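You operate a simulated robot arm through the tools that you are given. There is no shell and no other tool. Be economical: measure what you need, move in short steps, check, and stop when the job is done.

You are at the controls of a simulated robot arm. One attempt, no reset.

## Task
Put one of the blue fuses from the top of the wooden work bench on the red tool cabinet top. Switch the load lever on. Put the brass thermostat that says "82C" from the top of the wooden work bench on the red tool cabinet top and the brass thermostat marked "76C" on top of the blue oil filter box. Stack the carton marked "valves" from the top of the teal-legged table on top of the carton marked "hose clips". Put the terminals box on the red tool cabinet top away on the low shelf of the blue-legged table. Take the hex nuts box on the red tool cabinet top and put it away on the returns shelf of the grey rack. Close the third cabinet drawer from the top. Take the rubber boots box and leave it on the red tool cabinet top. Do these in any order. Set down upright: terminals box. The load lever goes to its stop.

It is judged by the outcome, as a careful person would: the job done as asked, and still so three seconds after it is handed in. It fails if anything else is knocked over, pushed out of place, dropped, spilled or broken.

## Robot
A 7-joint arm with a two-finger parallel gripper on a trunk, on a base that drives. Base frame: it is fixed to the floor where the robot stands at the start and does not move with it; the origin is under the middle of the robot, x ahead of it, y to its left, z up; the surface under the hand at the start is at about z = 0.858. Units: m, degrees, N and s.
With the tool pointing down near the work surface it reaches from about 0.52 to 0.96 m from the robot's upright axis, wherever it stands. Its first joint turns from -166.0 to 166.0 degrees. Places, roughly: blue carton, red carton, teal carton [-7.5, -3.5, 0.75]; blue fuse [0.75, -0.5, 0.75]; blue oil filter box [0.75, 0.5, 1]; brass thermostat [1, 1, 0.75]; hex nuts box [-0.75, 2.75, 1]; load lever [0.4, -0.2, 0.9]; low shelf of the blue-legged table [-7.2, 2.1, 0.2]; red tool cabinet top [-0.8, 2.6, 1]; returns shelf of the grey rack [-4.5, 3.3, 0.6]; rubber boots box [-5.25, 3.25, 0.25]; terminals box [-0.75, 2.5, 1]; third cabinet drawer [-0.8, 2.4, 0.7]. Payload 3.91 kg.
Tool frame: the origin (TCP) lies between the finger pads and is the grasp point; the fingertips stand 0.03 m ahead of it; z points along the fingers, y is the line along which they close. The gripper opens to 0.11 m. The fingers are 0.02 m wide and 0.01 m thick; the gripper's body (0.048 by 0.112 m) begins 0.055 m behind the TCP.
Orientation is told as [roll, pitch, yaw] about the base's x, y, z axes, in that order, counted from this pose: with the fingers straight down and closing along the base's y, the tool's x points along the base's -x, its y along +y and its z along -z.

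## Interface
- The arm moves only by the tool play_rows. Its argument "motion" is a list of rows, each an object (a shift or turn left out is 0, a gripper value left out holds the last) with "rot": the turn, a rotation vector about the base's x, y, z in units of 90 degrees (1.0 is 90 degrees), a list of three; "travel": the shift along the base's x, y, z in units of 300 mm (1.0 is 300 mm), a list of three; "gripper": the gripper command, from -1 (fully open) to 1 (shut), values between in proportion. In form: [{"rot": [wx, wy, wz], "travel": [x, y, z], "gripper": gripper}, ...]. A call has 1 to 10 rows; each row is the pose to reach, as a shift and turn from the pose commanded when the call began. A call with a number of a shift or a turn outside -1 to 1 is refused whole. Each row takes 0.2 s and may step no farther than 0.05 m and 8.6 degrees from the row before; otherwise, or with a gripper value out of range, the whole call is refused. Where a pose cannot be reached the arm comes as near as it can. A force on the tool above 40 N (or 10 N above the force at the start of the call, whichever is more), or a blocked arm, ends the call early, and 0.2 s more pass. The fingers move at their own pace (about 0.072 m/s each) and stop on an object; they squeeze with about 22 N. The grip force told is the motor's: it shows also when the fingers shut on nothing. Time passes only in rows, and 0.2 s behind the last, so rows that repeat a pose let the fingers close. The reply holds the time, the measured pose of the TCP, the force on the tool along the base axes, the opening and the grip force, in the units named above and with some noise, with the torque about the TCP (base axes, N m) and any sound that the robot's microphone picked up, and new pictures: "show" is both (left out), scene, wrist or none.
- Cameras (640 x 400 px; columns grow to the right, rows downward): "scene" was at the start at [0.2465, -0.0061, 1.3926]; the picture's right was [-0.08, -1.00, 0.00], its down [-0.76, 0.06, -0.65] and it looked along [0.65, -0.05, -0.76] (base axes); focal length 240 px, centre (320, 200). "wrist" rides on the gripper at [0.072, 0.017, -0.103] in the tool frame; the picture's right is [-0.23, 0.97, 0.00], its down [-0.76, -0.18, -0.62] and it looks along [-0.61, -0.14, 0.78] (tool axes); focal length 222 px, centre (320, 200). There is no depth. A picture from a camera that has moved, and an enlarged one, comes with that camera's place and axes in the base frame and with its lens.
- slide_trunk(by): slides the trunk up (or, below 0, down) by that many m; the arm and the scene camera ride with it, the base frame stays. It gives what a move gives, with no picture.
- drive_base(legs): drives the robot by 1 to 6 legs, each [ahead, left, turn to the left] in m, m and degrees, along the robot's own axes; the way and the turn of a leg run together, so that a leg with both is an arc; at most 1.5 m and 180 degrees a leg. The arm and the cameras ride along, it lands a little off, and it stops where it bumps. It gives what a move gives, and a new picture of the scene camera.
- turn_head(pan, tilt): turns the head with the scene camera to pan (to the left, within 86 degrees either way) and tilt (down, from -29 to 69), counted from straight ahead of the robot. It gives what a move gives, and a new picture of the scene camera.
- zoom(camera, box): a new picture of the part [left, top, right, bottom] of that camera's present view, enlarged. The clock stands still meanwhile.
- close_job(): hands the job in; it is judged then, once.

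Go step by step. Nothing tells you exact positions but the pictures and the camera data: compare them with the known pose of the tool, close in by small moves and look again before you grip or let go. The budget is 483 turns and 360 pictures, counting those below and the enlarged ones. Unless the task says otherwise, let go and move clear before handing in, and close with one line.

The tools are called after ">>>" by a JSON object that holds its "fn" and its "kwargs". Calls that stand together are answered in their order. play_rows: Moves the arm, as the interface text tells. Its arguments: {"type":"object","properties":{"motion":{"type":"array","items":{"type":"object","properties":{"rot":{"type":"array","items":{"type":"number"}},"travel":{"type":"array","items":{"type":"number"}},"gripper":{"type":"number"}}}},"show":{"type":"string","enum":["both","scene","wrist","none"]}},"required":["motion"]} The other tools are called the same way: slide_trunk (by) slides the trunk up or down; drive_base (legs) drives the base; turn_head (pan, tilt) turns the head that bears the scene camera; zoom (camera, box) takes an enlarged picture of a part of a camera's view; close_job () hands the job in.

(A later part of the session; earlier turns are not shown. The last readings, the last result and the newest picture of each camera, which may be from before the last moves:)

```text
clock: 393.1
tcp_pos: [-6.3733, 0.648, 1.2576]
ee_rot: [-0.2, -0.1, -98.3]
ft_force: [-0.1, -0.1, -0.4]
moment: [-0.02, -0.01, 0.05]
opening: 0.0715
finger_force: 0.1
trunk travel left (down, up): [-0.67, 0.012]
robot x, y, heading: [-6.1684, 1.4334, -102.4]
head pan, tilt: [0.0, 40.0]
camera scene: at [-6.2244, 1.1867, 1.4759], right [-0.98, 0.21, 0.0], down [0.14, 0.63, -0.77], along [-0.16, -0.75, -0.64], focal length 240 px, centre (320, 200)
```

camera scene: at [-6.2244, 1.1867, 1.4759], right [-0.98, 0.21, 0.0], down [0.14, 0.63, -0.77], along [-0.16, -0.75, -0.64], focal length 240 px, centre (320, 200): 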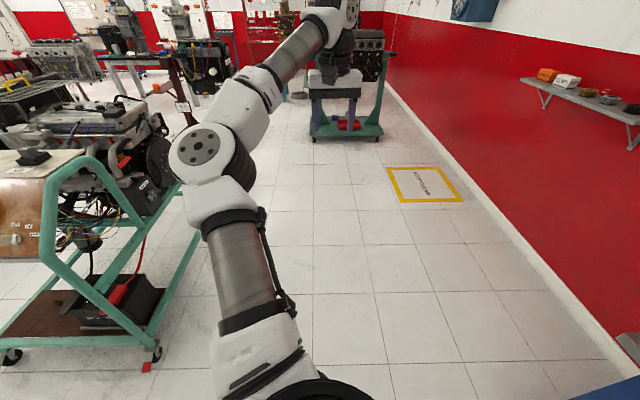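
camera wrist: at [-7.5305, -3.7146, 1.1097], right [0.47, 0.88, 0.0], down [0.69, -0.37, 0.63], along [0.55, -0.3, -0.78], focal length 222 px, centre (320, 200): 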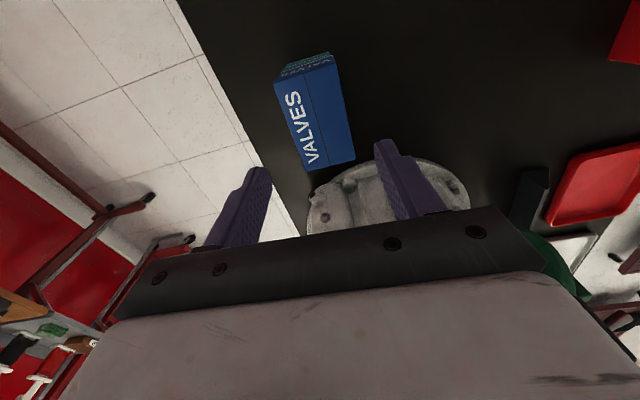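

>>> {"fn": "drive_base", "kwargs": {"legs": [[-0.3, 0, 0], [0, 0, 102]]}}

>>> {"fn": "turn_head", "kwargs": {"pan": 0, "tilt": 15}}

```text
clock: 399.5
tcp_pos: [-5.295, 1.6683, 1.2562]
ee_rot: [-0.2, -0.1, 1.7]
ft_force: [-0.1, -0.4, 0.3]
moment: [-0.02, -0.01, 0.0]
opening: 0.0716
finger_force: 0.2
trunk travel left (down, up): [-0.67, 0.012]
robot x, y, heading: [-6.1046, 1.7351, -2.4]
head pan, tilt: [0.0, 40.0]
camera scene: at [-5.8518, 1.7218, 1.4758], right [-0.04, -1.0, 0.0], down [-0.64, 0.03, -0.77], along [0.77, -0.03, -0.64], focal length 240 px, centre (320, 200)
```

scene: 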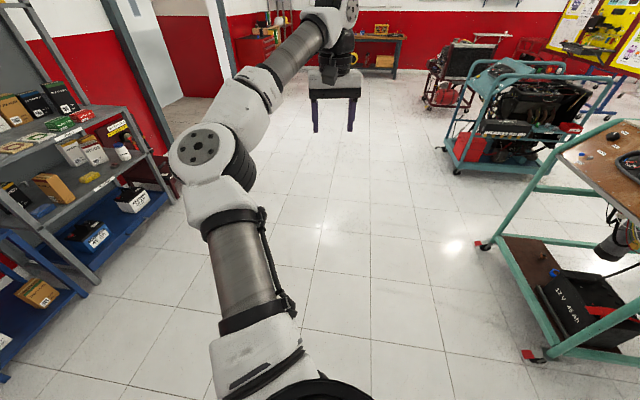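

```text
clock: 400.4
tcp_pos: [-5.2946, 1.6676, 1.2576]
ee_rot: [-0.2, -0.1, 1.7]
ft_force: [-0.3, -0.1, -0.4]
moment: [-0.03, -0.03, -0.01]
opening: 0.0716
finger_force: 0.0
trunk travel left (down, up): [-0.67, 0.012]
robot x, y, heading: [-6.1052, 1.7305, -2.5]
head pan, tilt: [0.0, 15.0]
camera scene: at [-5.8434, 1.7213, 1.5153], right [-0.04, -1.0, 0.0], down [-0.26, 0.01, -0.97], along [0.96, -0.04, -0.26], focal length 240 px, centre (320, 200)
```

scene: 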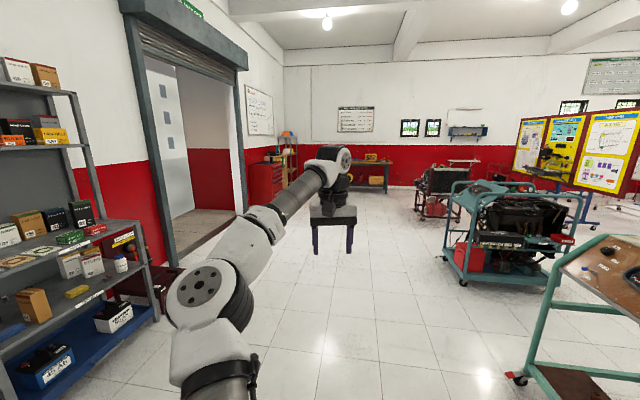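

>>> {"fn": "drive_base", "kwargs": {"legs": [[1.45, 0, 0], [1.45, 0, 0], [1.45, -0.1, 0], [0.8, -0.3, 0]]}}

>>> {"fn": "turn_head", "kwargs": {"pan": 0, "tilt": 25}}

```text
clock: 425.1
tcp_pos: [-0.2099, 1.056, 1.2579]
ee_rot: [-0.2, -0.1, 3.1]
ft_force: [0.5, 0.2, -0.5]
moment: [0.02, 0.03, -0.01]
opening: 0.0715
finger_force: 0.0
trunk travel left (down, up): [-0.67, 0.012]
robot x, y, heading: [-1.0222, 1.0999, -1.0]
head pan, tilt: [0.0, 15.0]
camera scene: at [-0.7581, 1.0973, 1.5153], right [-0.02, -1.0, 0.0], down [-0.26, 0.0, -0.97], along [0.97, -0.02, -0.26], focal length 240 px, centre (320, 200)
```

scene: 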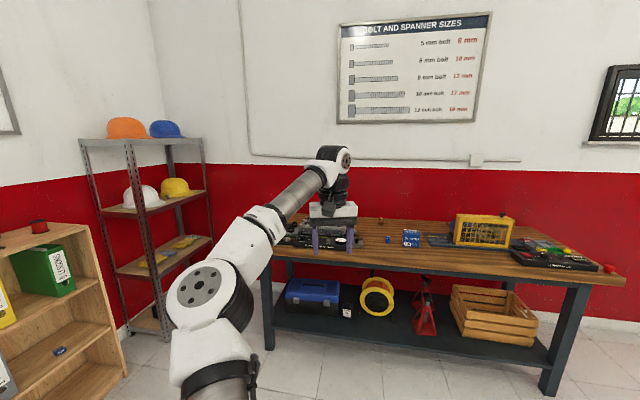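

```text
clock: 425.8
tcp_pos: [-0.2086, 1.0572, 1.2575]
ee_rot: [-0.1, -0.2, 3.1]
ft_force: [-0.6, 0.2, -0.5]
moment: [0.01, -0.04, 0.01]
opening: 0.0716
finger_force: 0.0
trunk travel left (down, up): [-0.67, 0.012]
robot x, y, heading: [-1.0241, 1.0996, -0.5]
head pan, tilt: [0.0, 25.0]
camera scene: at [-0.7597, 1.0974, 1.4992], right [-0.02, -1.0, 0.0], down [-0.42, 0.01, -0.91], along [0.91, -0.02, -0.42], focal length 240 px, centre (320, 200)
```

scene: 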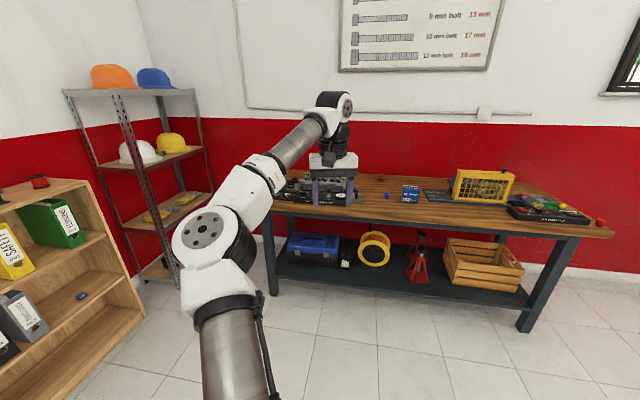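

>>> {"fn": "drive_base", "kwargs": {"legs": [[1.0, -0.2, 0]]}}

>>> {"fn": "turn_head", "kwargs": {"pan": 0, "tilt": 35}}

>>> {"fn": "play_rows", "kwargs": {"motion": [{"travel": [0, 0, 0]}], "show": "wrist"}}

```text
clock: 431.3
tcp_pos: [0.8205, 0.8535, 1.2568]
ee_rot: [-0.2, 0.0, 4.0]
ft_force: [0.3, 0.4, 0.2]
moment: [0.02, 0.04, 0.02]
opening: 0.0718
finger_force: 0.1
trunk travel left (down, up): [-0.67, 0.012]
robot x, y, heading: [0.006, 0.8869, -0.1]
head pan, tilt: [0.0, 25.0]
camera scene: at [0.2696, 0.8853, 1.4991], right [0.0, -1.0, 0.0], down [-0.42, 0.0, -0.91], along [0.91, 0.0, -0.42], focal length 240 px, centre (320, 200)
```

scene: 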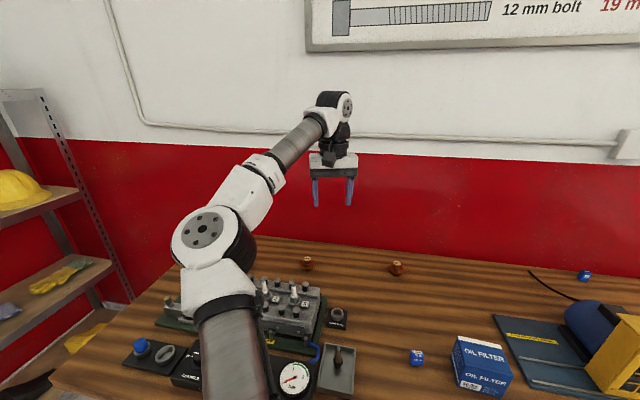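

```text
clock: 432.0
tcp_pos: [0.8198, 0.8542, 1.2575]
ee_rot: [-0.2, 0.0, 3.9]
ft_force: [0.5, -1.2, 0.6]
moment: [0.04, -0.01, -0.02]
opening: 0.0717
finger_force: 0.0
trunk travel left (down, up): [-0.67, 0.012]
robot x, y, heading: [0.0115, 0.8823, -0.1]
head pan, tilt: [0.0, 35.0]
camera scene: at [0.2652, 0.8853, 1.4834], right [0.0, -1.0, 0.0], down [-0.57, 0.0, -0.82], along [0.82, 0.0, -0.57], focal length 240 px, centre (320, 200)
```

scene: 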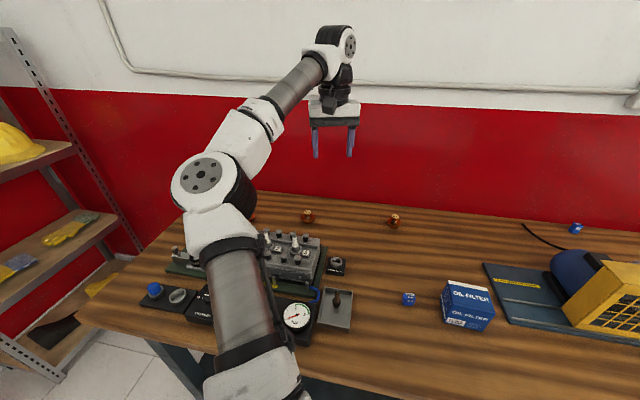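

```text
clock: 432.4
tcp_pos: [0.8205, 0.8538, 1.2572]
ee_rot: [-0.3, -0.1, 3.9]
ft_force: [0.5, 0.2, 0.0]
moment: [0.0, -0.01, 0.0]
opening: 0.0713
finger_force: 0.0
trunk travel left (down, up): [-0.67, 0.012]
robot x, y, heading: [0.0092, 0.8884, -0.3]
head pan, tilt: [0.0, 35.0]
camera wrist: at [0.7469, 0.8652, 1.3604], right [0.16, 0.99, 0.0], down [0.77, -0.12, 0.62], along [0.62, -0.1, -0.78], focal length 222 px, centre (320, 200)
```

wrist: 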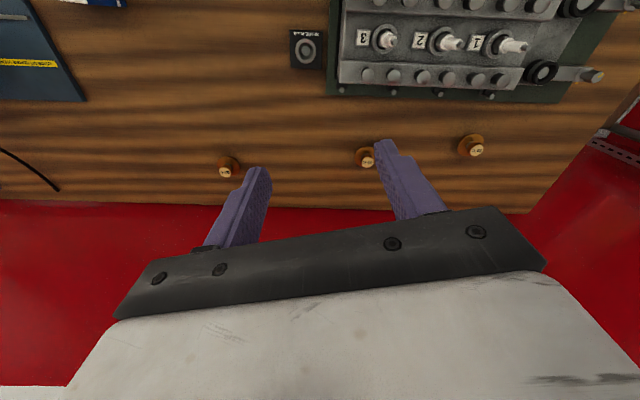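

>>> {"fn": "zoom", "kwargs": {"camera": "wrist", "box": [200, 120, 500, 200]}}

>>> {"fn": "zoom", "kwargs": {"camera": "scene", "box": [230, 190, 430, 250]}}

>>> {"fn": "zoom", "kwargs": {"camera": "scene", "box": [380, 260, 520, 350]}}

```text
2.13 times, centred on (350, 160) of wrist
camera zoom: at [0.7469, 0.8652, 1.3604], right [0.16, 0.99, 0.0], down [0.77, -0.12, 0.62], along [0.62, -0.1, -0.78], focal length 474 px, centre (256, 285)
```

zoom: 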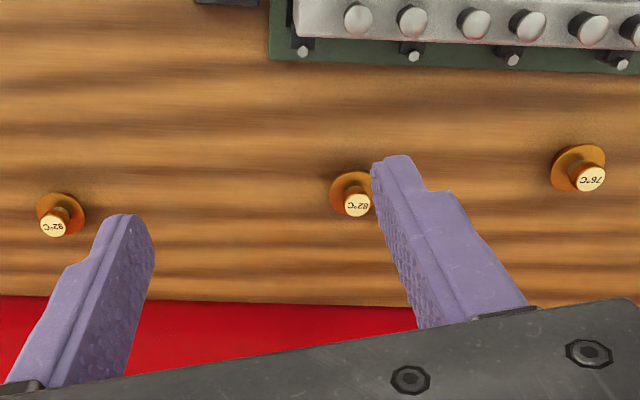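

```text
3.20 times, centred on (330, 220) of scene
camera zoom: at [0.2652, 0.8853, 1.4834], right [0.0, -1.0, 0.0], down [-0.57, 0.0, -0.82], along [0.82, 0.0, -0.57], focal length 767 px, centre (288, 136)
```

zoom: 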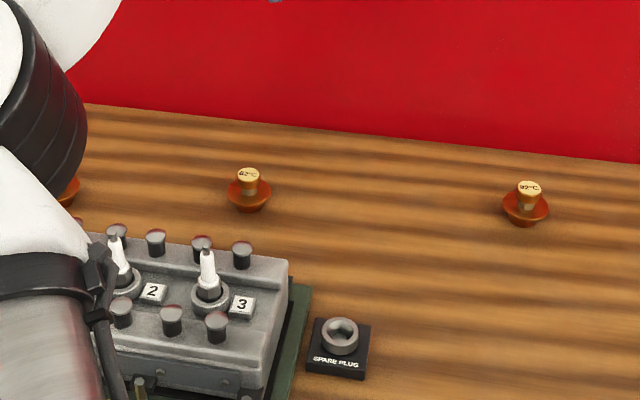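

```text
4.44 times, centred on (450, 305) of scene
camera zoom: at [0.2652, 0.8853, 1.4834], right [0.0, -1.0, 0.0], down [-0.57, 0.0, -0.82], along [0.82, 0.0, -0.57], focal length 1065 px, centre (-258, -267)
```

zoom: 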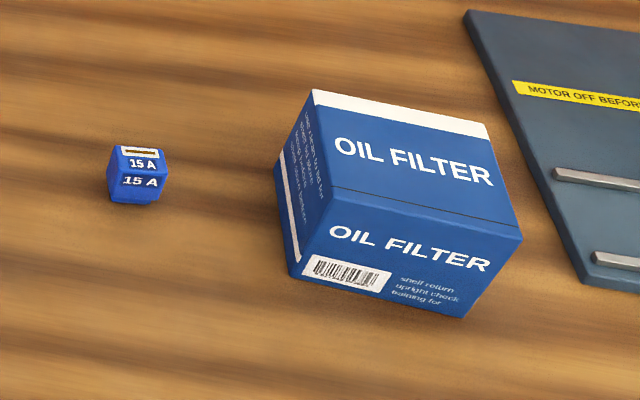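

>>> {"fn": "zoom", "kwargs": {"camera": "wrist", "box": [345, 140, 385, 175]}}

>>> {"fn": "zoom", "kwargs": {"camera": "wrist", "box": [210, 150, 250, 185]}}

>>> {"fn": "zoom", "kwargs": {"camera": "wrist", "box": [455, 130, 495, 165]}}

```text
11.43 times, centred on (365, 158) of wrist
camera zoom: at [0.7469, 0.8652, 1.3604], right [0.16, 0.99, 0.0], down [0.77, -0.12, 0.62], along [0.62, -0.1, -0.78], focal length 2538 px, centre (-194, 686)
```

zoom: 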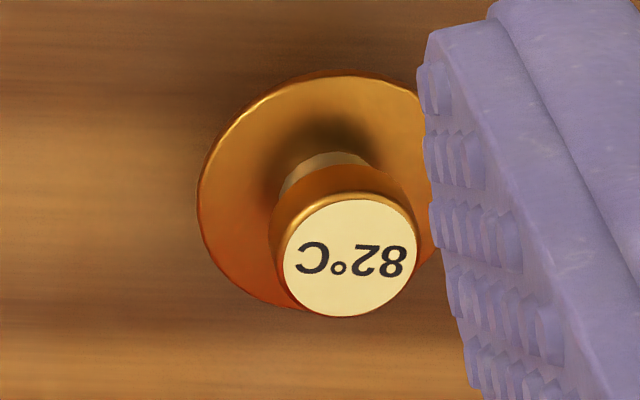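

```text
11.43 times, centred on (230, 168) of wrist
camera zoom: at [0.7469, 0.8652, 1.3604], right [0.16, 0.99, 0.0], down [0.77, -0.12, 0.62], along [0.62, -0.1, -0.78], focal length 2538 px, centre (1349, 571)
```

zoom: 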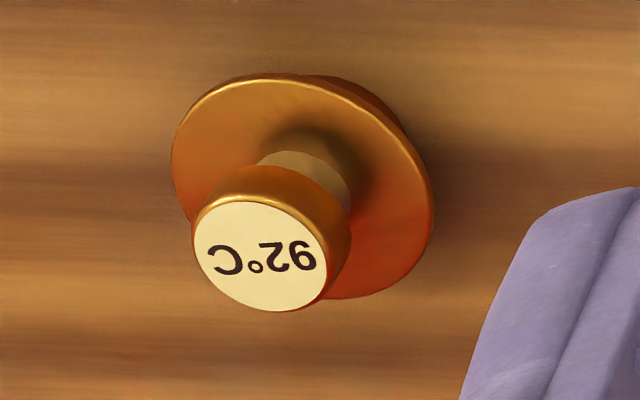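

```text
11.43 times, centred on (475, 148) of wrist
camera zoom: at [0.7469, 0.8652, 1.3604], right [0.16, 0.99, 0.0], down [0.77, -0.12, 0.62], along [0.62, -0.1, -0.78], focal length 2538 px, centre (-1451, 800)
```

zoom: 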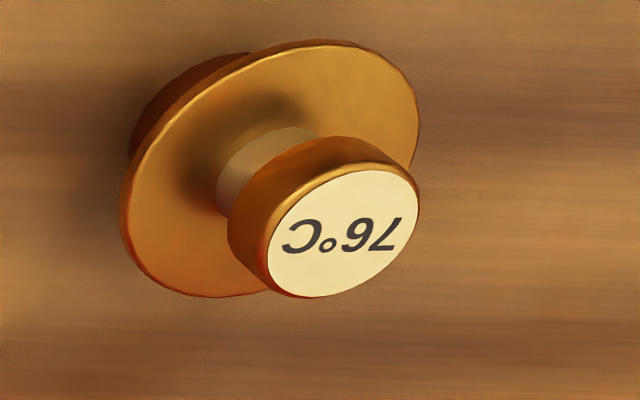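

Markings are clear: right-most in view (higher y) is 76C, the middle one is 82C. First I go for the 76C at about (1.03, 1.18).

>>> {"fn": "drive_base", "kwargs": {"legs": [[0, 0.24, 0], [0.1, 0, 0]]}}

>>> {"fn": "play_rows", "kwargs": {"motion": [{"travel": [0.05, 0.06, -0.1], "gripper": -0.3}, {"travel": [0.1, 0.12, -0.22]}, {"travel": [0.18, 0.2, -0.34]}, {"travel": [0.26, 0.26, -0.46]}, {"travel": [0.3, 0.3, -0.58]}], "show": "both"}}

```text
clock: 435.7
tcp_pos: [0.9227, 1.1026, 1.2562]
ee_rot: [-0.3, 0.1, 4.1]
ft_force: [0.8, -0.5, -0.5]
moment: [0.01, 0.01, 0.0]
opening: 0.0714
finger_force: 0.1
trunk travel left (down, up): [-0.67, 0.012]
robot x, y, heading: [0.1077, 1.1294, 0.1]
head pan, tilt: [0.0, 35.0]
camera scene: at [0.3662, 1.133, 1.4831], right [0.0, -1.0, 0.0], down [-0.57, 0.0, -0.82], along [0.82, 0.0, -0.57], focal length 240 px, centre (320, 200)
```

scene: 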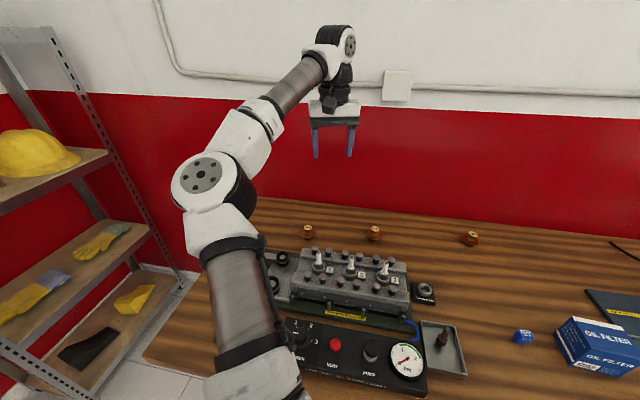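

```text
clock: 436.9
tcp_pos: [1.0134, 1.1936, 1.0834]
ee_rot: [-0.1, -0.1, 4.0]
ft_force: [0.4, -0.5, -0.3]
moment: [0.01, 0.01, 0.01]
opening: 0.0715
finger_force: 0.1
trunk travel left (down, up): [-0.67, 0.012]
robot x, y, heading: [0.1109, 1.1316, -0.0]
head pan, tilt: [0.0, 35.0]
camera scene: at [0.3655, 1.1334, 1.4833], right [0.0, -1.0, 0.0], down [-0.57, 0.0, -0.82], along [0.82, 0.0, -0.57], focal length 240 px, centre (320, 200)
camera wrist: at [0.9396, 1.2053, 1.1875], right [0.16, 0.99, 0.0], down [0.77, -0.12, 0.62], along [0.62, -0.1, -0.78], focal length 222 px, centre (320, 200)
```

scene: 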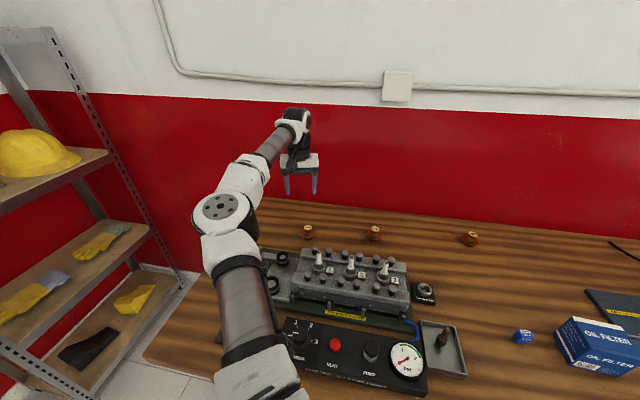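
wrist: 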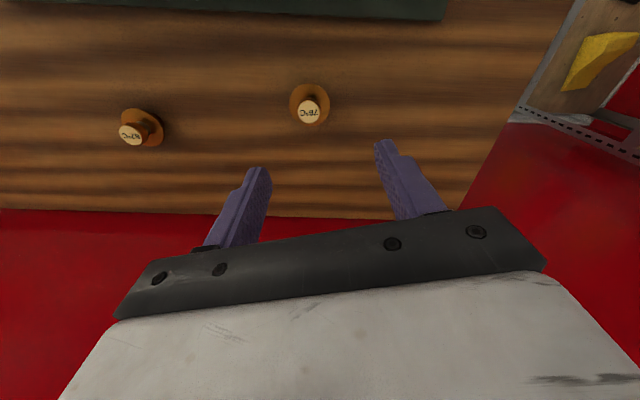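

>>> {"fn": "play_rows", "kwargs": {"motion": [{"travel": [0.04, -0.06, -0.1]}, {"travel": [0.04, -0.06, -0.25]}, {"travel": [0.04, -0.06, -0.4]}], "show": "both"}}

>>> {"fn": "zoom", "kwargs": {"camera": "scene", "box": [270, 190, 350, 250]}}

```text
clock: 437.7
tcp_pos: [1.0254, 1.1728, 0.9624]
ee_rot: [-0.2, -0.1, 3.9]
ft_force: [0.2, 0.7, 0.4]
moment: [0.02, -0.01, 0.0]
opening: 0.0714
finger_force: 0.0
trunk travel left (down, up): [-0.67, 0.012]
robot x, y, heading: [0.107, 1.1314, 0.1]
head pan, tilt: [0.0, 35.0]
camera scene: at [0.366, 1.1328, 1.4832], right [0.0, -1.0, 0.0], down [-0.57, 0.0, -0.82], along [0.82, 0.0, -0.57], focal length 240 px, centre (320, 200)
camera wrist: at [0.952, 1.1848, 1.0659], right [0.16, 0.99, 0.0], down [0.77, -0.12, 0.62], along [0.62, -0.1, -0.78], focal length 222 px, centre (320, 200)
```

scene: 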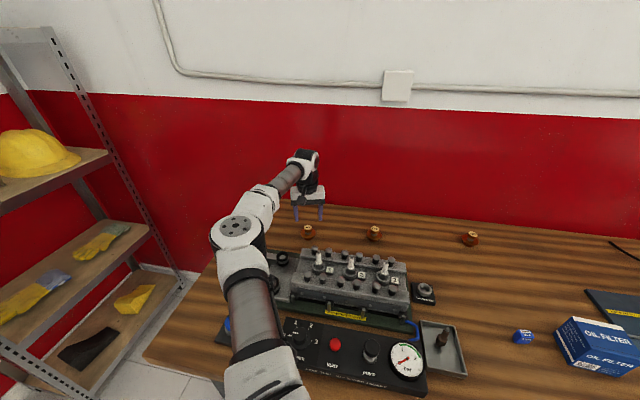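
wrist: 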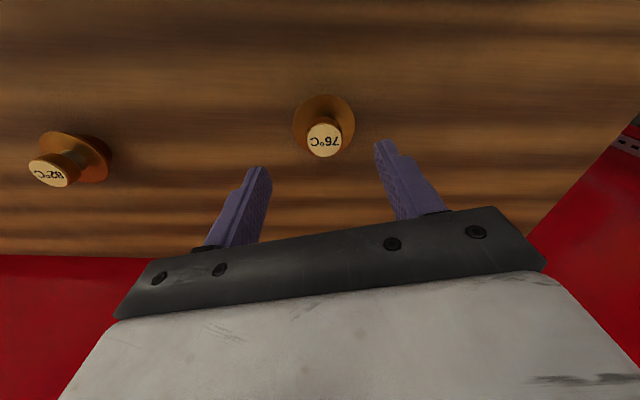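

```text
6.67 times, centred on (310, 220) of scene
camera zoom: at [0.366, 1.1328, 1.4832], right [0.0, -1.0, 0.0], down [-0.57, 0.0, -0.82], along [0.82, 0.0, -0.57], focal length 1597 px, centre (387, 67)
```

zoom: 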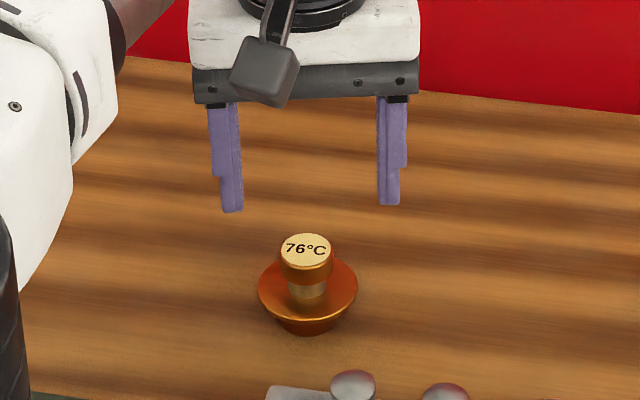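

The cap top is at (1.02, 1.177, 0.909) with the flange at 0.882. Lower so fingertips are just above the flange, and grip the cap.

>>> {"fn": "play_rows", "kwargs": {"motion": [{"travel": [-0.015, 0.014, -0.05]}, {"travel": [-0.015, 0.014, -0.1]}, {"travel": [-0.015, 0.014, -0.147]}], "show": "wrist"}}

>>> {"fn": "zoom", "kwargs": {"camera": "scene", "box": [270, 190, 350, 250]}}

```text
clock: 438.5
tcp_pos: [1.0196, 1.1769, 0.9181]
ee_rot: [-0.1, 0.0, 4.1]
ft_force: [-0.1, 0.3, 0.6]
moment: [0.01, 0.01, 0.01]
opening: 0.0715
finger_force: 0.1
trunk travel left (down, up): [-0.67, 0.012]
robot x, y, heading: [0.1088, 1.1311, 0.1]
head pan, tilt: [0.0, 35.0]
camera wrist: at [0.9461, 1.189, 1.0215], right [0.16, 0.99, 0.0], down [0.77, -0.12, 0.62], along [0.62, -0.1, -0.78], focal length 222 px, centre (320, 200)
```

wrist: 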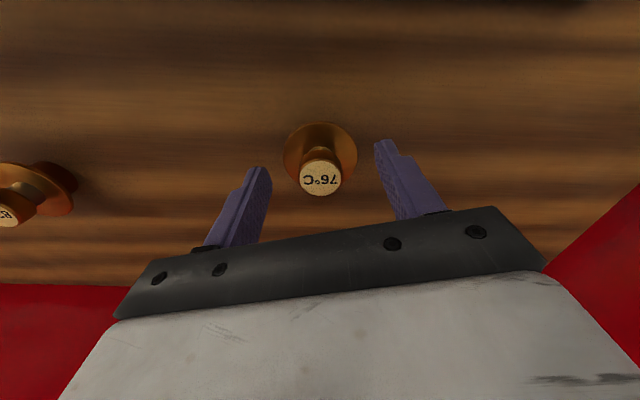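

```text
6.67 times, centred on (310, 220) of scene
camera zoom: at [0.3655, 1.1331, 1.4833], right [0.0, -1.0, 0.0], down [-0.57, 0.0, -0.82], along [0.82, 0.0, -0.57], focal length 1597 px, centre (387, 67)
```

zoom: 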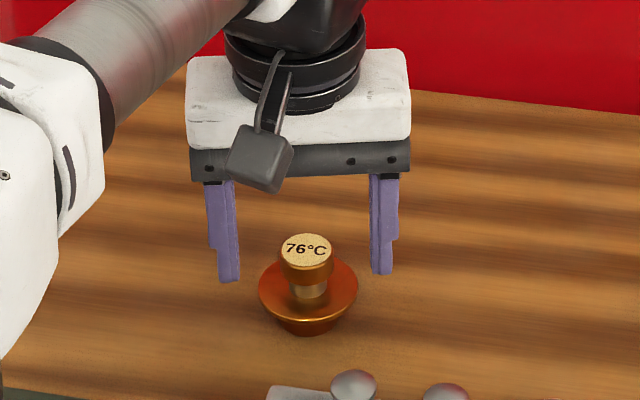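

>>> {"fn": "play_rows", "kwargs": {"motion": [{"travel": [0, 0, -0.01], "gripper": 1}, {"travel": [0, 0, -0.01]}, {"travel": [0, 0, -0.01]}, {"travel": [0, 0, -0.01]}], "show": "wrist"}}

```text
clock: 439.5
tcp_pos: [1.0185, 1.1786, 0.9151]
ee_rot: [-0.4, 0.0, 4.1]
ft_force: [-0.6, 0.5, 0.6]
moment: [0.0, 0.0, 0.0]
opening: 0.0286
finger_force: 21.7
trunk travel left (down, up): [-0.67, 0.012]
robot x, y, heading: [0.1061, 1.131, -0.1]
head pan, tilt: [0.0, 35.0]
camera wrist: at [0.9451, 1.1894, 1.0195], right [0.16, 0.99, 0.0], down [0.77, -0.12, 0.62], along [0.62, -0.1, -0.78], focal length 222 px, centre (320, 200)
```

wrist: 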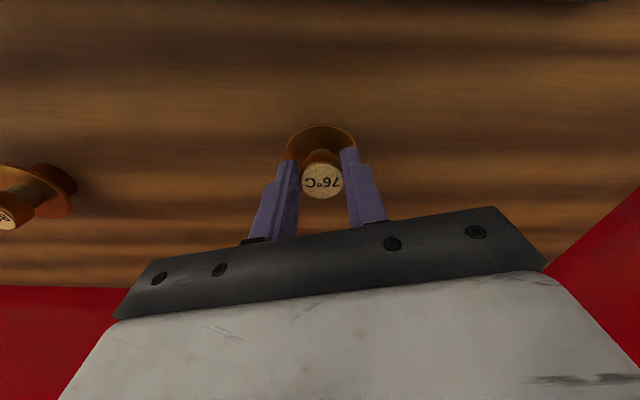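

Gripped the 76C cap. Lift, and reposition in front of the oil filter box.

>>> {"fn": "play_rows", "kwargs": {"motion": [{"travel": [0, 0, 0.06]}, {"travel": [0, 0, 0.2]}, {"travel": [0, 0, 0.35]}, {"travel": [0, 0, 0.5]}, {"travel": [-0.06, 0, 0.65]}, {"travel": [-0.15, 0, 0.78]}, {"travel": [-0.28, 0, 0.85]}, {"travel": [-0.44, 0, 0.85]}, {"travel": [-0.6, 0, 0.85]}], "show": "wrist"}}

>>> {"fn": "drive_base", "kwargs": {"legs": [[-0.22, 0, 0], [0, -0.5, 0]]}}

>>> {"fn": "turn_head", "kwargs": {"pan": 0, "tilt": 45}}

```text
clock: 441.5
tcp_pos: [0.837, 1.1788, 1.172]
ee_rot: [-0.1, -0.1, 4.1]
ft_force: [0.3, 0.9, -1.6]
moment: [0.03, -0.03, 0.04]
opening: 0.0287
finger_force: 22.2
trunk travel left (down, up): [-0.67, 0.012]
robot x, y, heading: [0.1063, 1.1336, 0.1]
head pan, tilt: [0.0, 35.0]
camera wrist: at [0.7617, 1.1891, 1.2757], right [0.16, 0.99, 0.0], down [0.77, -0.12, 0.63], along [0.62, -0.1, -0.78], focal length 222 px, centre (320, 200)
```

wrist: 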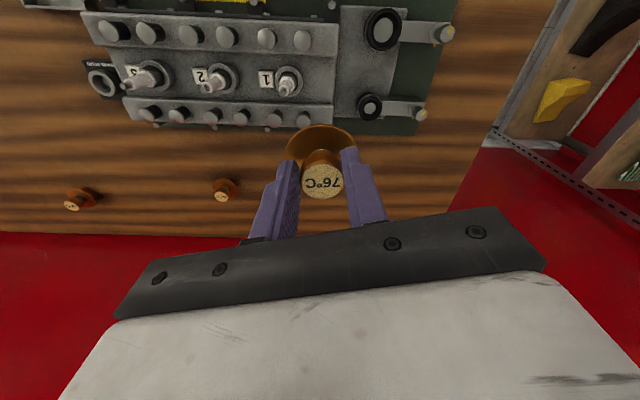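

```text
clock: 447.2
tcp_pos: [0.6175, 0.6578, 1.1713]
ee_rot: [-0.2, -0.1, 3.5]
ft_force: [0.4, -0.2, -0.6]
moment: [-0.01, -0.02, -0.02]
opening: 0.0287
finger_force: 22.3
trunk travel left (down, up): [-0.67, 0.012]
robot x, y, heading: [-0.1155, 0.6204, -0.5]
head pan, tilt: [0.0, 35.0]
camera scene: at [0.1458, 0.6179, 1.4833], right [-0.01, -1.0, 0.0], down [-0.57, 0.01, -0.82], along [0.82, -0.01, -0.57], focal length 240 px, centre (320, 200)
```

scene: 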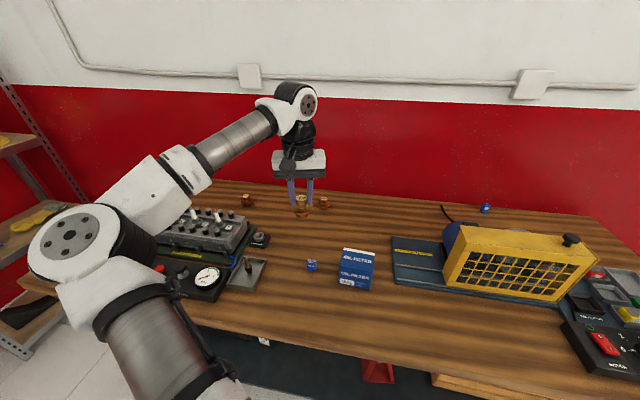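

```text
clock: 447.9
tcp_pos: [0.6175, 0.6578, 1.1715]
ee_rot: [-0.2, -0.2, 3.5]
ft_force: [-0.5, 0.5, -0.7]
moment: [0.0, -0.01, 0.0]
opening: 0.0284
finger_force: 22.0
trunk travel left (down, up): [-0.67, 0.012]
robot x, y, heading: [-0.1116, 0.6189, -0.8]
head pan, tilt: [0.0, 45.0]
camera scene: at [0.1391, 0.6182, 1.4686], right [-0.01, -1.0, 0.0], down [-0.71, 0.01, -0.71], along [0.71, -0.01, -0.71], focal length 240 px, centre (320, 200)
```

scene: 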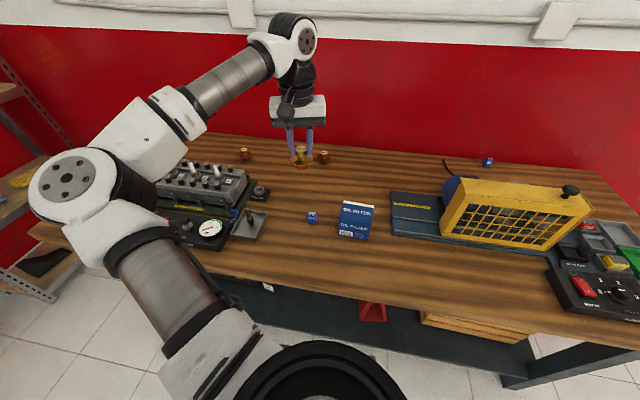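

>>> {"fn": "play_rows", "kwargs": {"motion": [{"travel": [0, -0.13, 0]}, {"travel": [0.0, -0.27, 0]}, {"travel": [0.0, -0.41, 0]}, {"travel": [0.0, -0.5, 0]}, {"travel": [0.0, -0.5, -0.15]}, {"travel": [0.0, -0.5, -0.28]}], "show": "both"}}

>>> {"fn": "zoom", "kwargs": {"camera": "scene", "box": [290, 150, 430, 250]}}

```text
clock: 449.3
tcp_pos: [0.6185, 0.5092, 1.0854]
ee_rot: [-0.2, -0.1, 3.5]
ft_force: [-0.3, -0.8, -0.7]
moment: [-0.02, 0.01, -0.03]
opening: 0.0286
finger_force: 21.7
trunk travel left (down, up): [-0.67, 0.012]
robot x, y, heading: [-0.1135, 0.6222, -0.7]
head pan, tilt: [0.0, 45.0]
camera scene: at [0.1393, 0.6181, 1.4685], right [-0.01, -1.0, 0.0], down [-0.71, 0.01, -0.71], along [0.71, -0.01, -0.71], focal length 240 px, centre (320, 200)
camera wrist: at [0.5443, 0.5214, 1.1889], right [0.17, 0.99, 0.0], down [0.77, -0.13, 0.62], along [0.62, -0.11, -0.78], focal length 222 px, centre (320, 200)
```

scene: 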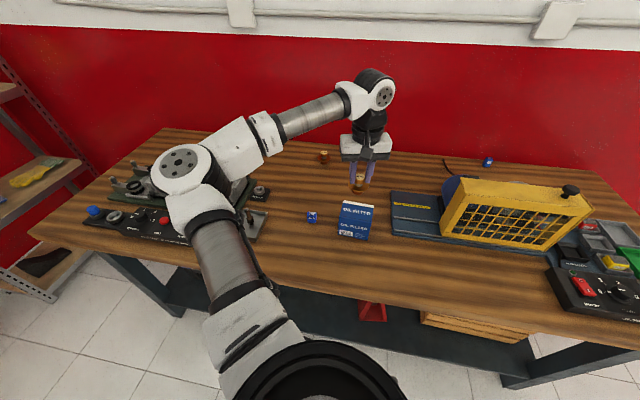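
wrist: 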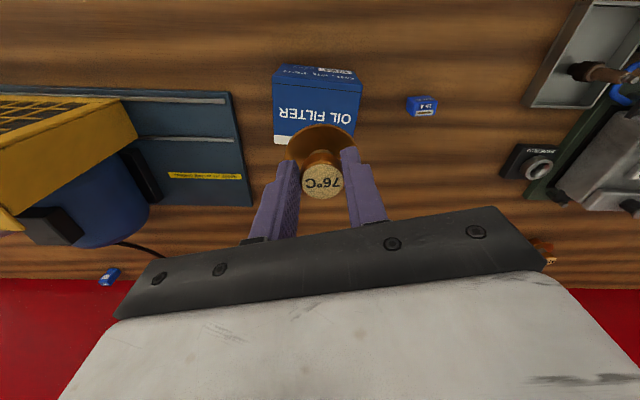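

```text
4.00 times, centred on (360, 200) of scene
camera zoom: at [0.1393, 0.6181, 1.4685], right [-0.01, -1.0, 0.0], down [-0.71, 0.01, -0.71], along [0.71, -0.01, -0.71], focal length 958 px, centre (160, 200)
```

zoom: 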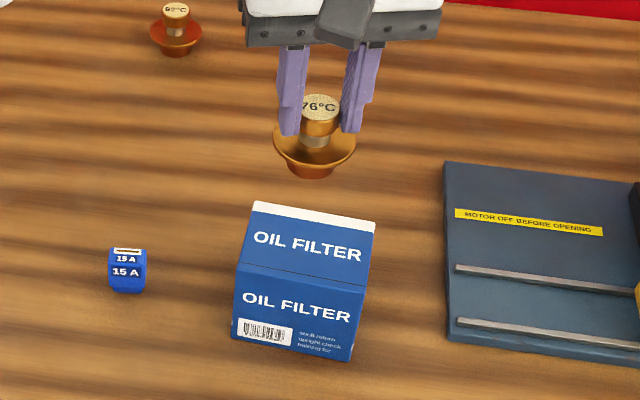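

>>> {"fn": "play_rows", "kwargs": {"motion": [{"travel": [0, -0.02, -0.1]}, {"travel": [0, -0.02, -0.2]}], "show": "wrist"}}

>>> {"fn": "zoom", "kwargs": {"camera": "scene", "box": [290, 150, 430, 250]}}

```text
clock: 449.9
tcp_pos: [0.6166, 0.503, 1.0294]
ee_rot: [-0.2, -0.1, 3.5]
ft_force: [-0.4, 0.1, -0.6]
moment: [-0.03, 0.01, -0.03]
opening: 0.0288
finger_force: 22.3
trunk travel left (down, up): [-0.67, 0.012]
robot x, y, heading: [-0.1103, 0.6242, -0.6]
head pan, tilt: [0.0, 45.0]
camera wrist: at [0.5422, 0.516, 1.1319], right [0.17, 0.99, 0.0], down [0.77, -0.13, 0.63], along [0.62, -0.11, -0.78], focal length 222 px, centre (320, 200)
```

wrist: 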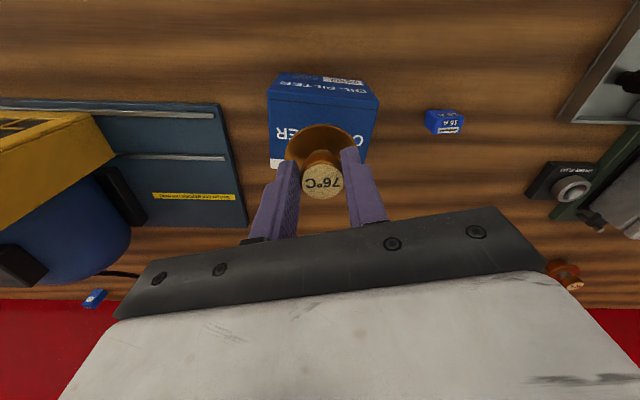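

```text
4.00 times, centred on (360, 200) of scene
camera zoom: at [0.139, 0.6185, 1.4686], right [-0.01, -1.0, 0.0], down [-0.71, 0.01, -0.71], along [0.71, -0.01, -0.71], focal length 958 px, centre (160, 200)
```

zoom: 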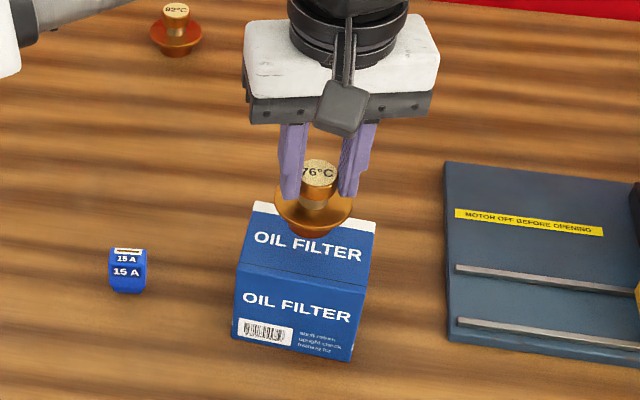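

>>> {"fn": "play_rows", "kwargs": {"motion": [{"travel": [0.02, 0, -0.03]}, {"travel": [0.02, 0, -0.055]}, {"travel": [0.02, 0, -0.07]}], "show": "none"}}

>>> {"fn": "zoom", "kwargs": {"camera": "scene", "box": [320, 170, 400, 240]}}

```text
clock: 450.7
tcp_pos: [0.6221, 0.5014, 1.0073]
ee_rot: [-0.1, -0.2, 3.6]
ft_force: [0.9, 0.5, -1.5]
moment: [-0.01, -0.01, 0.03]
opening: 0.0288
finger_force: 22.4
trunk travel left (down, up): [-0.67, 0.012]
robot x, y, heading: [-0.1119, 0.6199, -0.5]
head pan, tilt: [0.0, 45.0]
```

```text
5.71 times, centred on (360, 205) of scene
camera zoom: at [0.1392, 0.6182, 1.4685], right [-0.01, -1.0, 0.0], down [-0.71, 0.01, -0.71], along [0.71, -0.01, -0.71], focal length 1369 px, centre (91, 171)
```

zoom: 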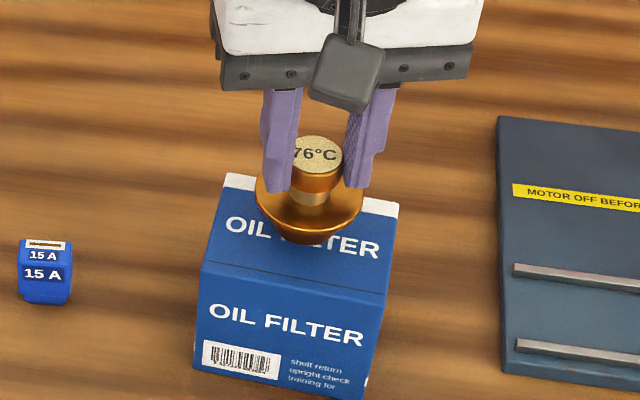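

>>> {"fn": "play_rows", "kwargs": {"motion": [{"travel": [0, 0, -0.008]}, {"travel": [0, 0, -0.016]}, {"travel": [0, 0, -0.024]}, {"travel": [0, 0, -0.03]}], "show": "none"}}

```text
clock: 451.7
tcp_pos: [0.6237, 0.5002, 1.0015]
ee_rot: [-0.3, -0.3, 3.3]
ft_force: [-3.8, -1.2, 22.2]
moment: [-0.05, 0.25, -0.01]
opening: 0.0287
finger_force: 22.2
trunk travel left (down, up): [-0.67, 0.012]
robot x, y, heading: [-0.112, 0.6207, -0.9]
head pan, tilt: [0.0, 45.0]
```

>>> {"fn": "play_rows", "kwargs": {"motion": [{"travel": [0, 0, 0.008]}, {"travel": [0, 0, 0.008], "gripper": 0.35}, {"travel": [0, 0, 0.008], "gripper": 0.1}, {"travel": [0, 0, 0.008], "gripper": -0.2}, {"travel": [0, 0, 0.008]}, {"travel": [0, 0, 0.12]}, {"travel": [0, 0, 0.27]}, {"travel": [0, 0, 0.42]}], "show": "wrist"}}

>>> {"fn": "zoom", "kwargs": {"camera": "scene", "box": [320, 170, 400, 240]}}

```text
clock: 453.5
tcp_pos: [0.624, 0.5026, 1.1238]
ee_rot: [0.0, -0.1, 3.3]
ft_force: [0.1, 0.2, 0.5]
moment: [-0.01, 0.03, 0.02]
opening: 0.0661
finger_force: 0.1
trunk travel left (down, up): [-0.67, 0.012]
robot x, y, heading: [-0.115, 0.6197, -0.7]
head pan, tilt: [0.0, 45.0]
camera wrist: at [0.5504, 0.5142, 1.2273], right [0.17, 0.99, 0.0], down [0.77, -0.13, 0.62], along [0.62, -0.11, -0.78], focal length 222 px, centre (320, 200)
```

wrist: 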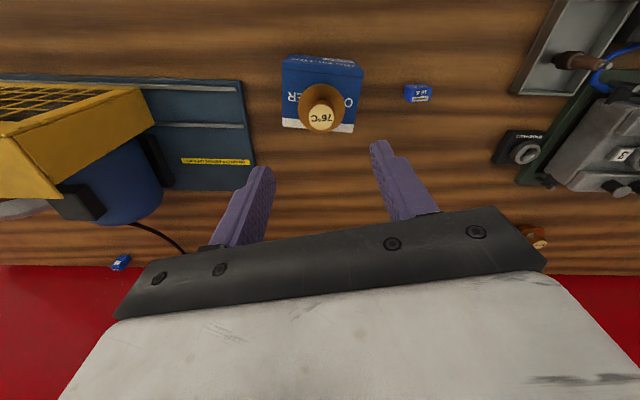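

```text
5.71 times, centred on (360, 205) of scene
camera zoom: at [0.1385, 0.6181, 1.4686], right [-0.01, -1.0, 0.0], down [-0.71, 0.01, -0.71], along [0.71, -0.01, -0.71], focal length 1369 px, centre (91, 171)
```

zoom: 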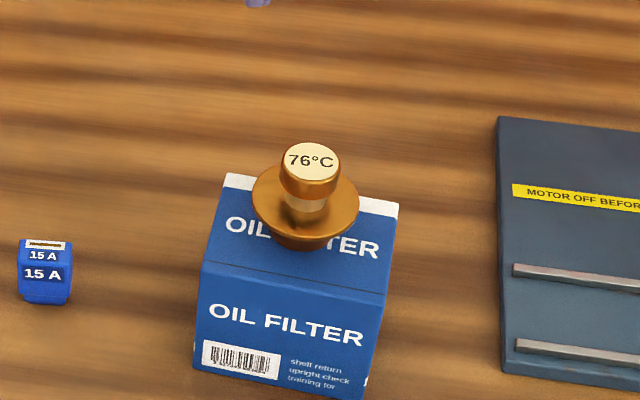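

76C stands well on the oil filter box. Now the 82C thermostat at about (1.03, 0.934).

>>> {"fn": "play_rows", "kwargs": {"motion": [{"travel": [0, 0, 0.15]}, {"travel": [0, 0, 0.3]}], "show": "none"}}

>>> {"fn": "drive_base", "kwargs": {"legs": [[0, 0.31, 0.7], [0.22, 0, 0]]}}

>>> {"fn": "play_rows", "kwargs": {"motion": [{"travel": [0.15, 0.05, -0.02]}, {"travel": [0.3, 0.14, -0.04]}, {"travel": [0.43, 0.24, -0.06]}, {"travel": [0.47, 0.34, -0.15]}, {"travel": [0.5, 0.36, -0.28]}, {"travel": [0.52, 0.38, -0.4]}], "show": "both"}}

```text
clock: 454.1
tcp_pos: [0.6225, 0.501, 1.2145]
ee_rot: [-0.1, 0.0, 3.6]
ft_force: [-0.1, 0.4, 0.1]
moment: [0.02, 0.0, 0.0]
opening: 0.0659
finger_force: 0.0
trunk travel left (down, up): [-0.67, 0.012]
robot x, y, heading: [-0.1115, 0.6177, -0.7]
head pan, tilt: [0.0, 45.0]
```

```text
clock: 458.4
tcp_pos: [0.8407, 0.825, 1.2145]
ee_rot: [-0.1, 0.0, 4.5]
ft_force: [0.7, 0.3, -1.0]
moment: [0.01, 0.04, -0.01]
opening: 0.0656
finger_force: 0.1
trunk travel left (down, up): [-0.67, 0.012]
robot x, y, heading: [0.1033, 0.9316, 0.4]
head pan, tilt: [0.0, 45.0]
camera scene: at [0.3556, 0.9325, 1.4683], right [0.01, -1.0, 0.0], down [-0.71, -0.01, -0.71], along [0.71, 0.01, -0.71], focal length 240 px, centre (320, 200)
```

scene: 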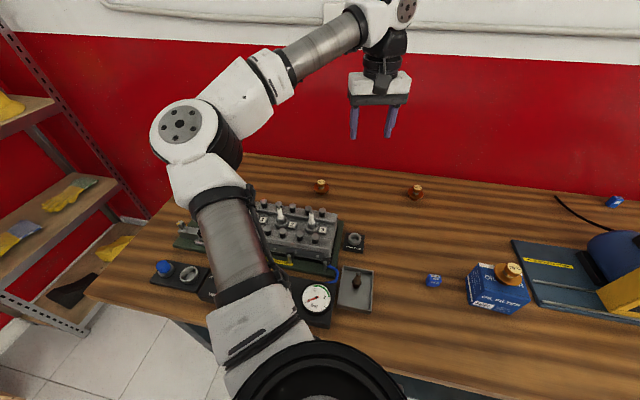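

```text
refused: row 2 steps farther than a row can; nothing moved
```

>>> {"fn": "play_rows", "kwargs": {"motion": [{"travel": [0.12, 0.07, -0.05]}, {"travel": [0.24, 0.14, -0.1]}, {"travel": [0.36, 0.21, -0.15]}, {"travel": [0.48, 0.28, -0.22]}, {"travel": [0.58, 0.34, -0.32]}, {"travel": [0.6, 0.365, -0.46]}, {"travel": [0.6, 0.365, -0.58]}], "show": "both"}}

```text
clock: 460.0
tcp_pos: [1.022, 0.9312, 1.0432]
ee_rot: [-0.3, 0.0, 4.7]
ft_force: [0.5, 0.5, -0.6]
moment: [-0.01, -0.01, 0.03]
opening: 0.0659
finger_force: 0.0
trunk travel left (down, up): [-0.67, 0.012]
robot x, y, heading: [0.1044, 0.9265, 0.3]
head pan, tilt: [0.0, 45.0]
camera scene: at [0.3552, 0.9324, 1.4685], right [0.01, -1.0, 0.0], down [-0.71, -0.01, -0.71], along [0.71, 0.01, -0.71], focal length 240 px, centre (320, 200)
camera wrist: at [0.9476, 0.9418, 1.1464], right [0.15, 0.99, 0.0], down [0.77, -0.12, 0.62], along [0.62, -0.1, -0.78], focal length 222 px, centre (320, 200)
```

scene: 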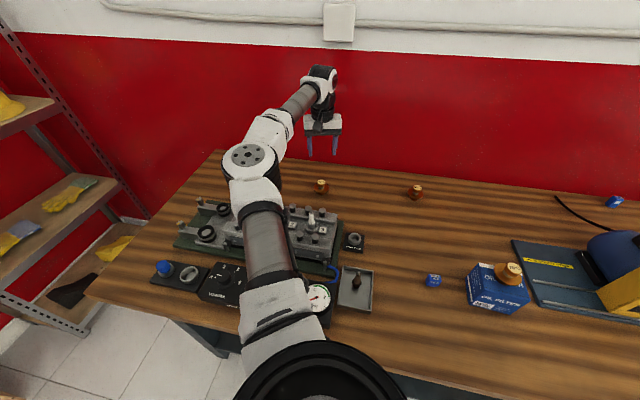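
wrist: 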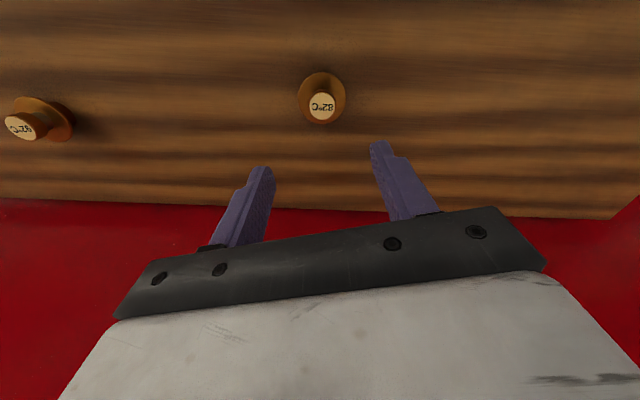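

>>> {"fn": "play_rows", "kwargs": {"motion": [{"travel": [-0.025, 0.005, -0.13]}, {"travel": [-0.025, 0.005, -0.26]}], "show": "wrist"}}

>>> {"fn": "zoom", "kwargs": {"camera": "scene", "box": [285, 140, 365, 205]}}

>>> {"fn": "zoom", "kwargs": {"camera": "wrist", "box": [270, 90, 390, 180]}}

```text
clock: 460.6
tcp_pos: [1.0114, 0.9339, 0.9631]
ee_rot: [-0.2, -0.1, 4.6]
ft_force: [-0.4, -0.2, -0.5]
moment: [0.02, -0.01, 0.02]
opening: 0.0661
finger_force: 0.0
trunk travel left (down, up): [-0.67, 0.012]
robot x, y, heading: [0.1046, 0.9319, 0.4]
head pan, tilt: [0.0, 45.0]
camera wrist: at [0.9381, 0.9457, 1.0667], right [0.15, 0.99, 0.0], down [0.77, -0.11, 0.62], along [0.62, -0.1, -0.78], focal length 222 px, centre (320, 200)
```

wrist: 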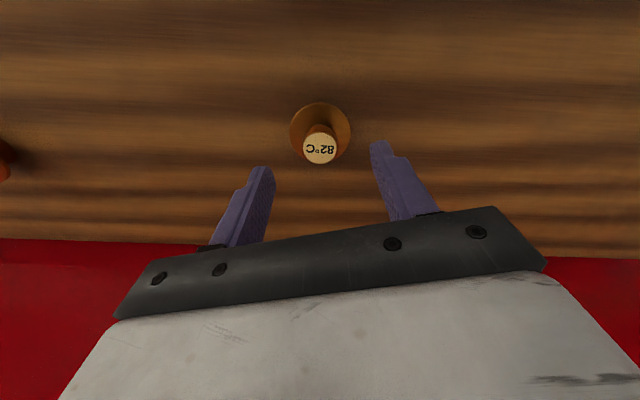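

```text
6.15 times, centred on (325, 172) of scene
camera zoom: at [0.355, 0.9324, 1.4685], right [0.01, -1.0, 0.0], down [-0.71, -0.01, -0.71], along [0.71, 0.01, -0.71], focal length 1474 px, centre (289, 369)
```

zoom: 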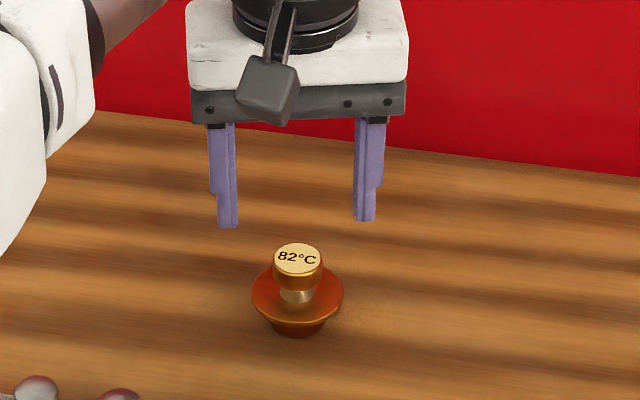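

```text
4.44 times, centred on (330, 135) of wrist
camera zoom: at [0.9381, 0.9457, 1.0667], right [0.15, 0.99, 0.0], down [0.77, -0.11, 0.62], along [0.62, -0.1, -0.78], focal length 987 px, centre (276, 489)
```

zoom: 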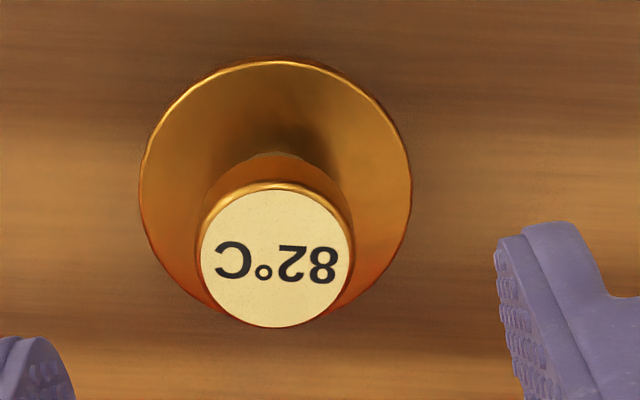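

>>> {"fn": "play_rows", "kwargs": {"motion": [{"travel": [0.004, 0, -0.06]}, {"travel": [0.004, 0, -0.12]}, {"travel": [0.004, 0, -0.157]}, {"travel": [0.004, 0, -0.157], "gripper": 1}, {"travel": [0.004, 0, -0.157]}, {"travel": [0.004, 0, -0.157]}, {"travel": [0.004, 0, -0.157]}], "show": "wrist"}}

```text
clock: 462.2
tcp_pos: [1.015, 0.9333, 0.9156]
ee_rot: [-0.2, -0.2, 4.6]
ft_force: [0.4, 0.4, 0.1]
moment: [0.04, 0.03, 0.03]
opening: 0.0288
finger_force: 22.1
trunk travel left (down, up): [-0.67, 0.012]
robot x, y, heading: [0.1036, 0.932, 0.6]
head pan, tilt: [0.0, 45.0]
camera wrist: at [0.9417, 0.944, 1.0197], right [0.15, 0.99, 0.0], down [0.77, -0.11, 0.62], along [0.62, -0.09, -0.78], focal length 222 px, centre (320, 200)
```

wrist: 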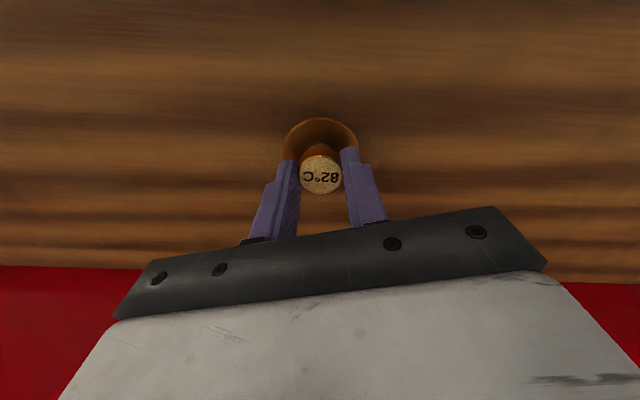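

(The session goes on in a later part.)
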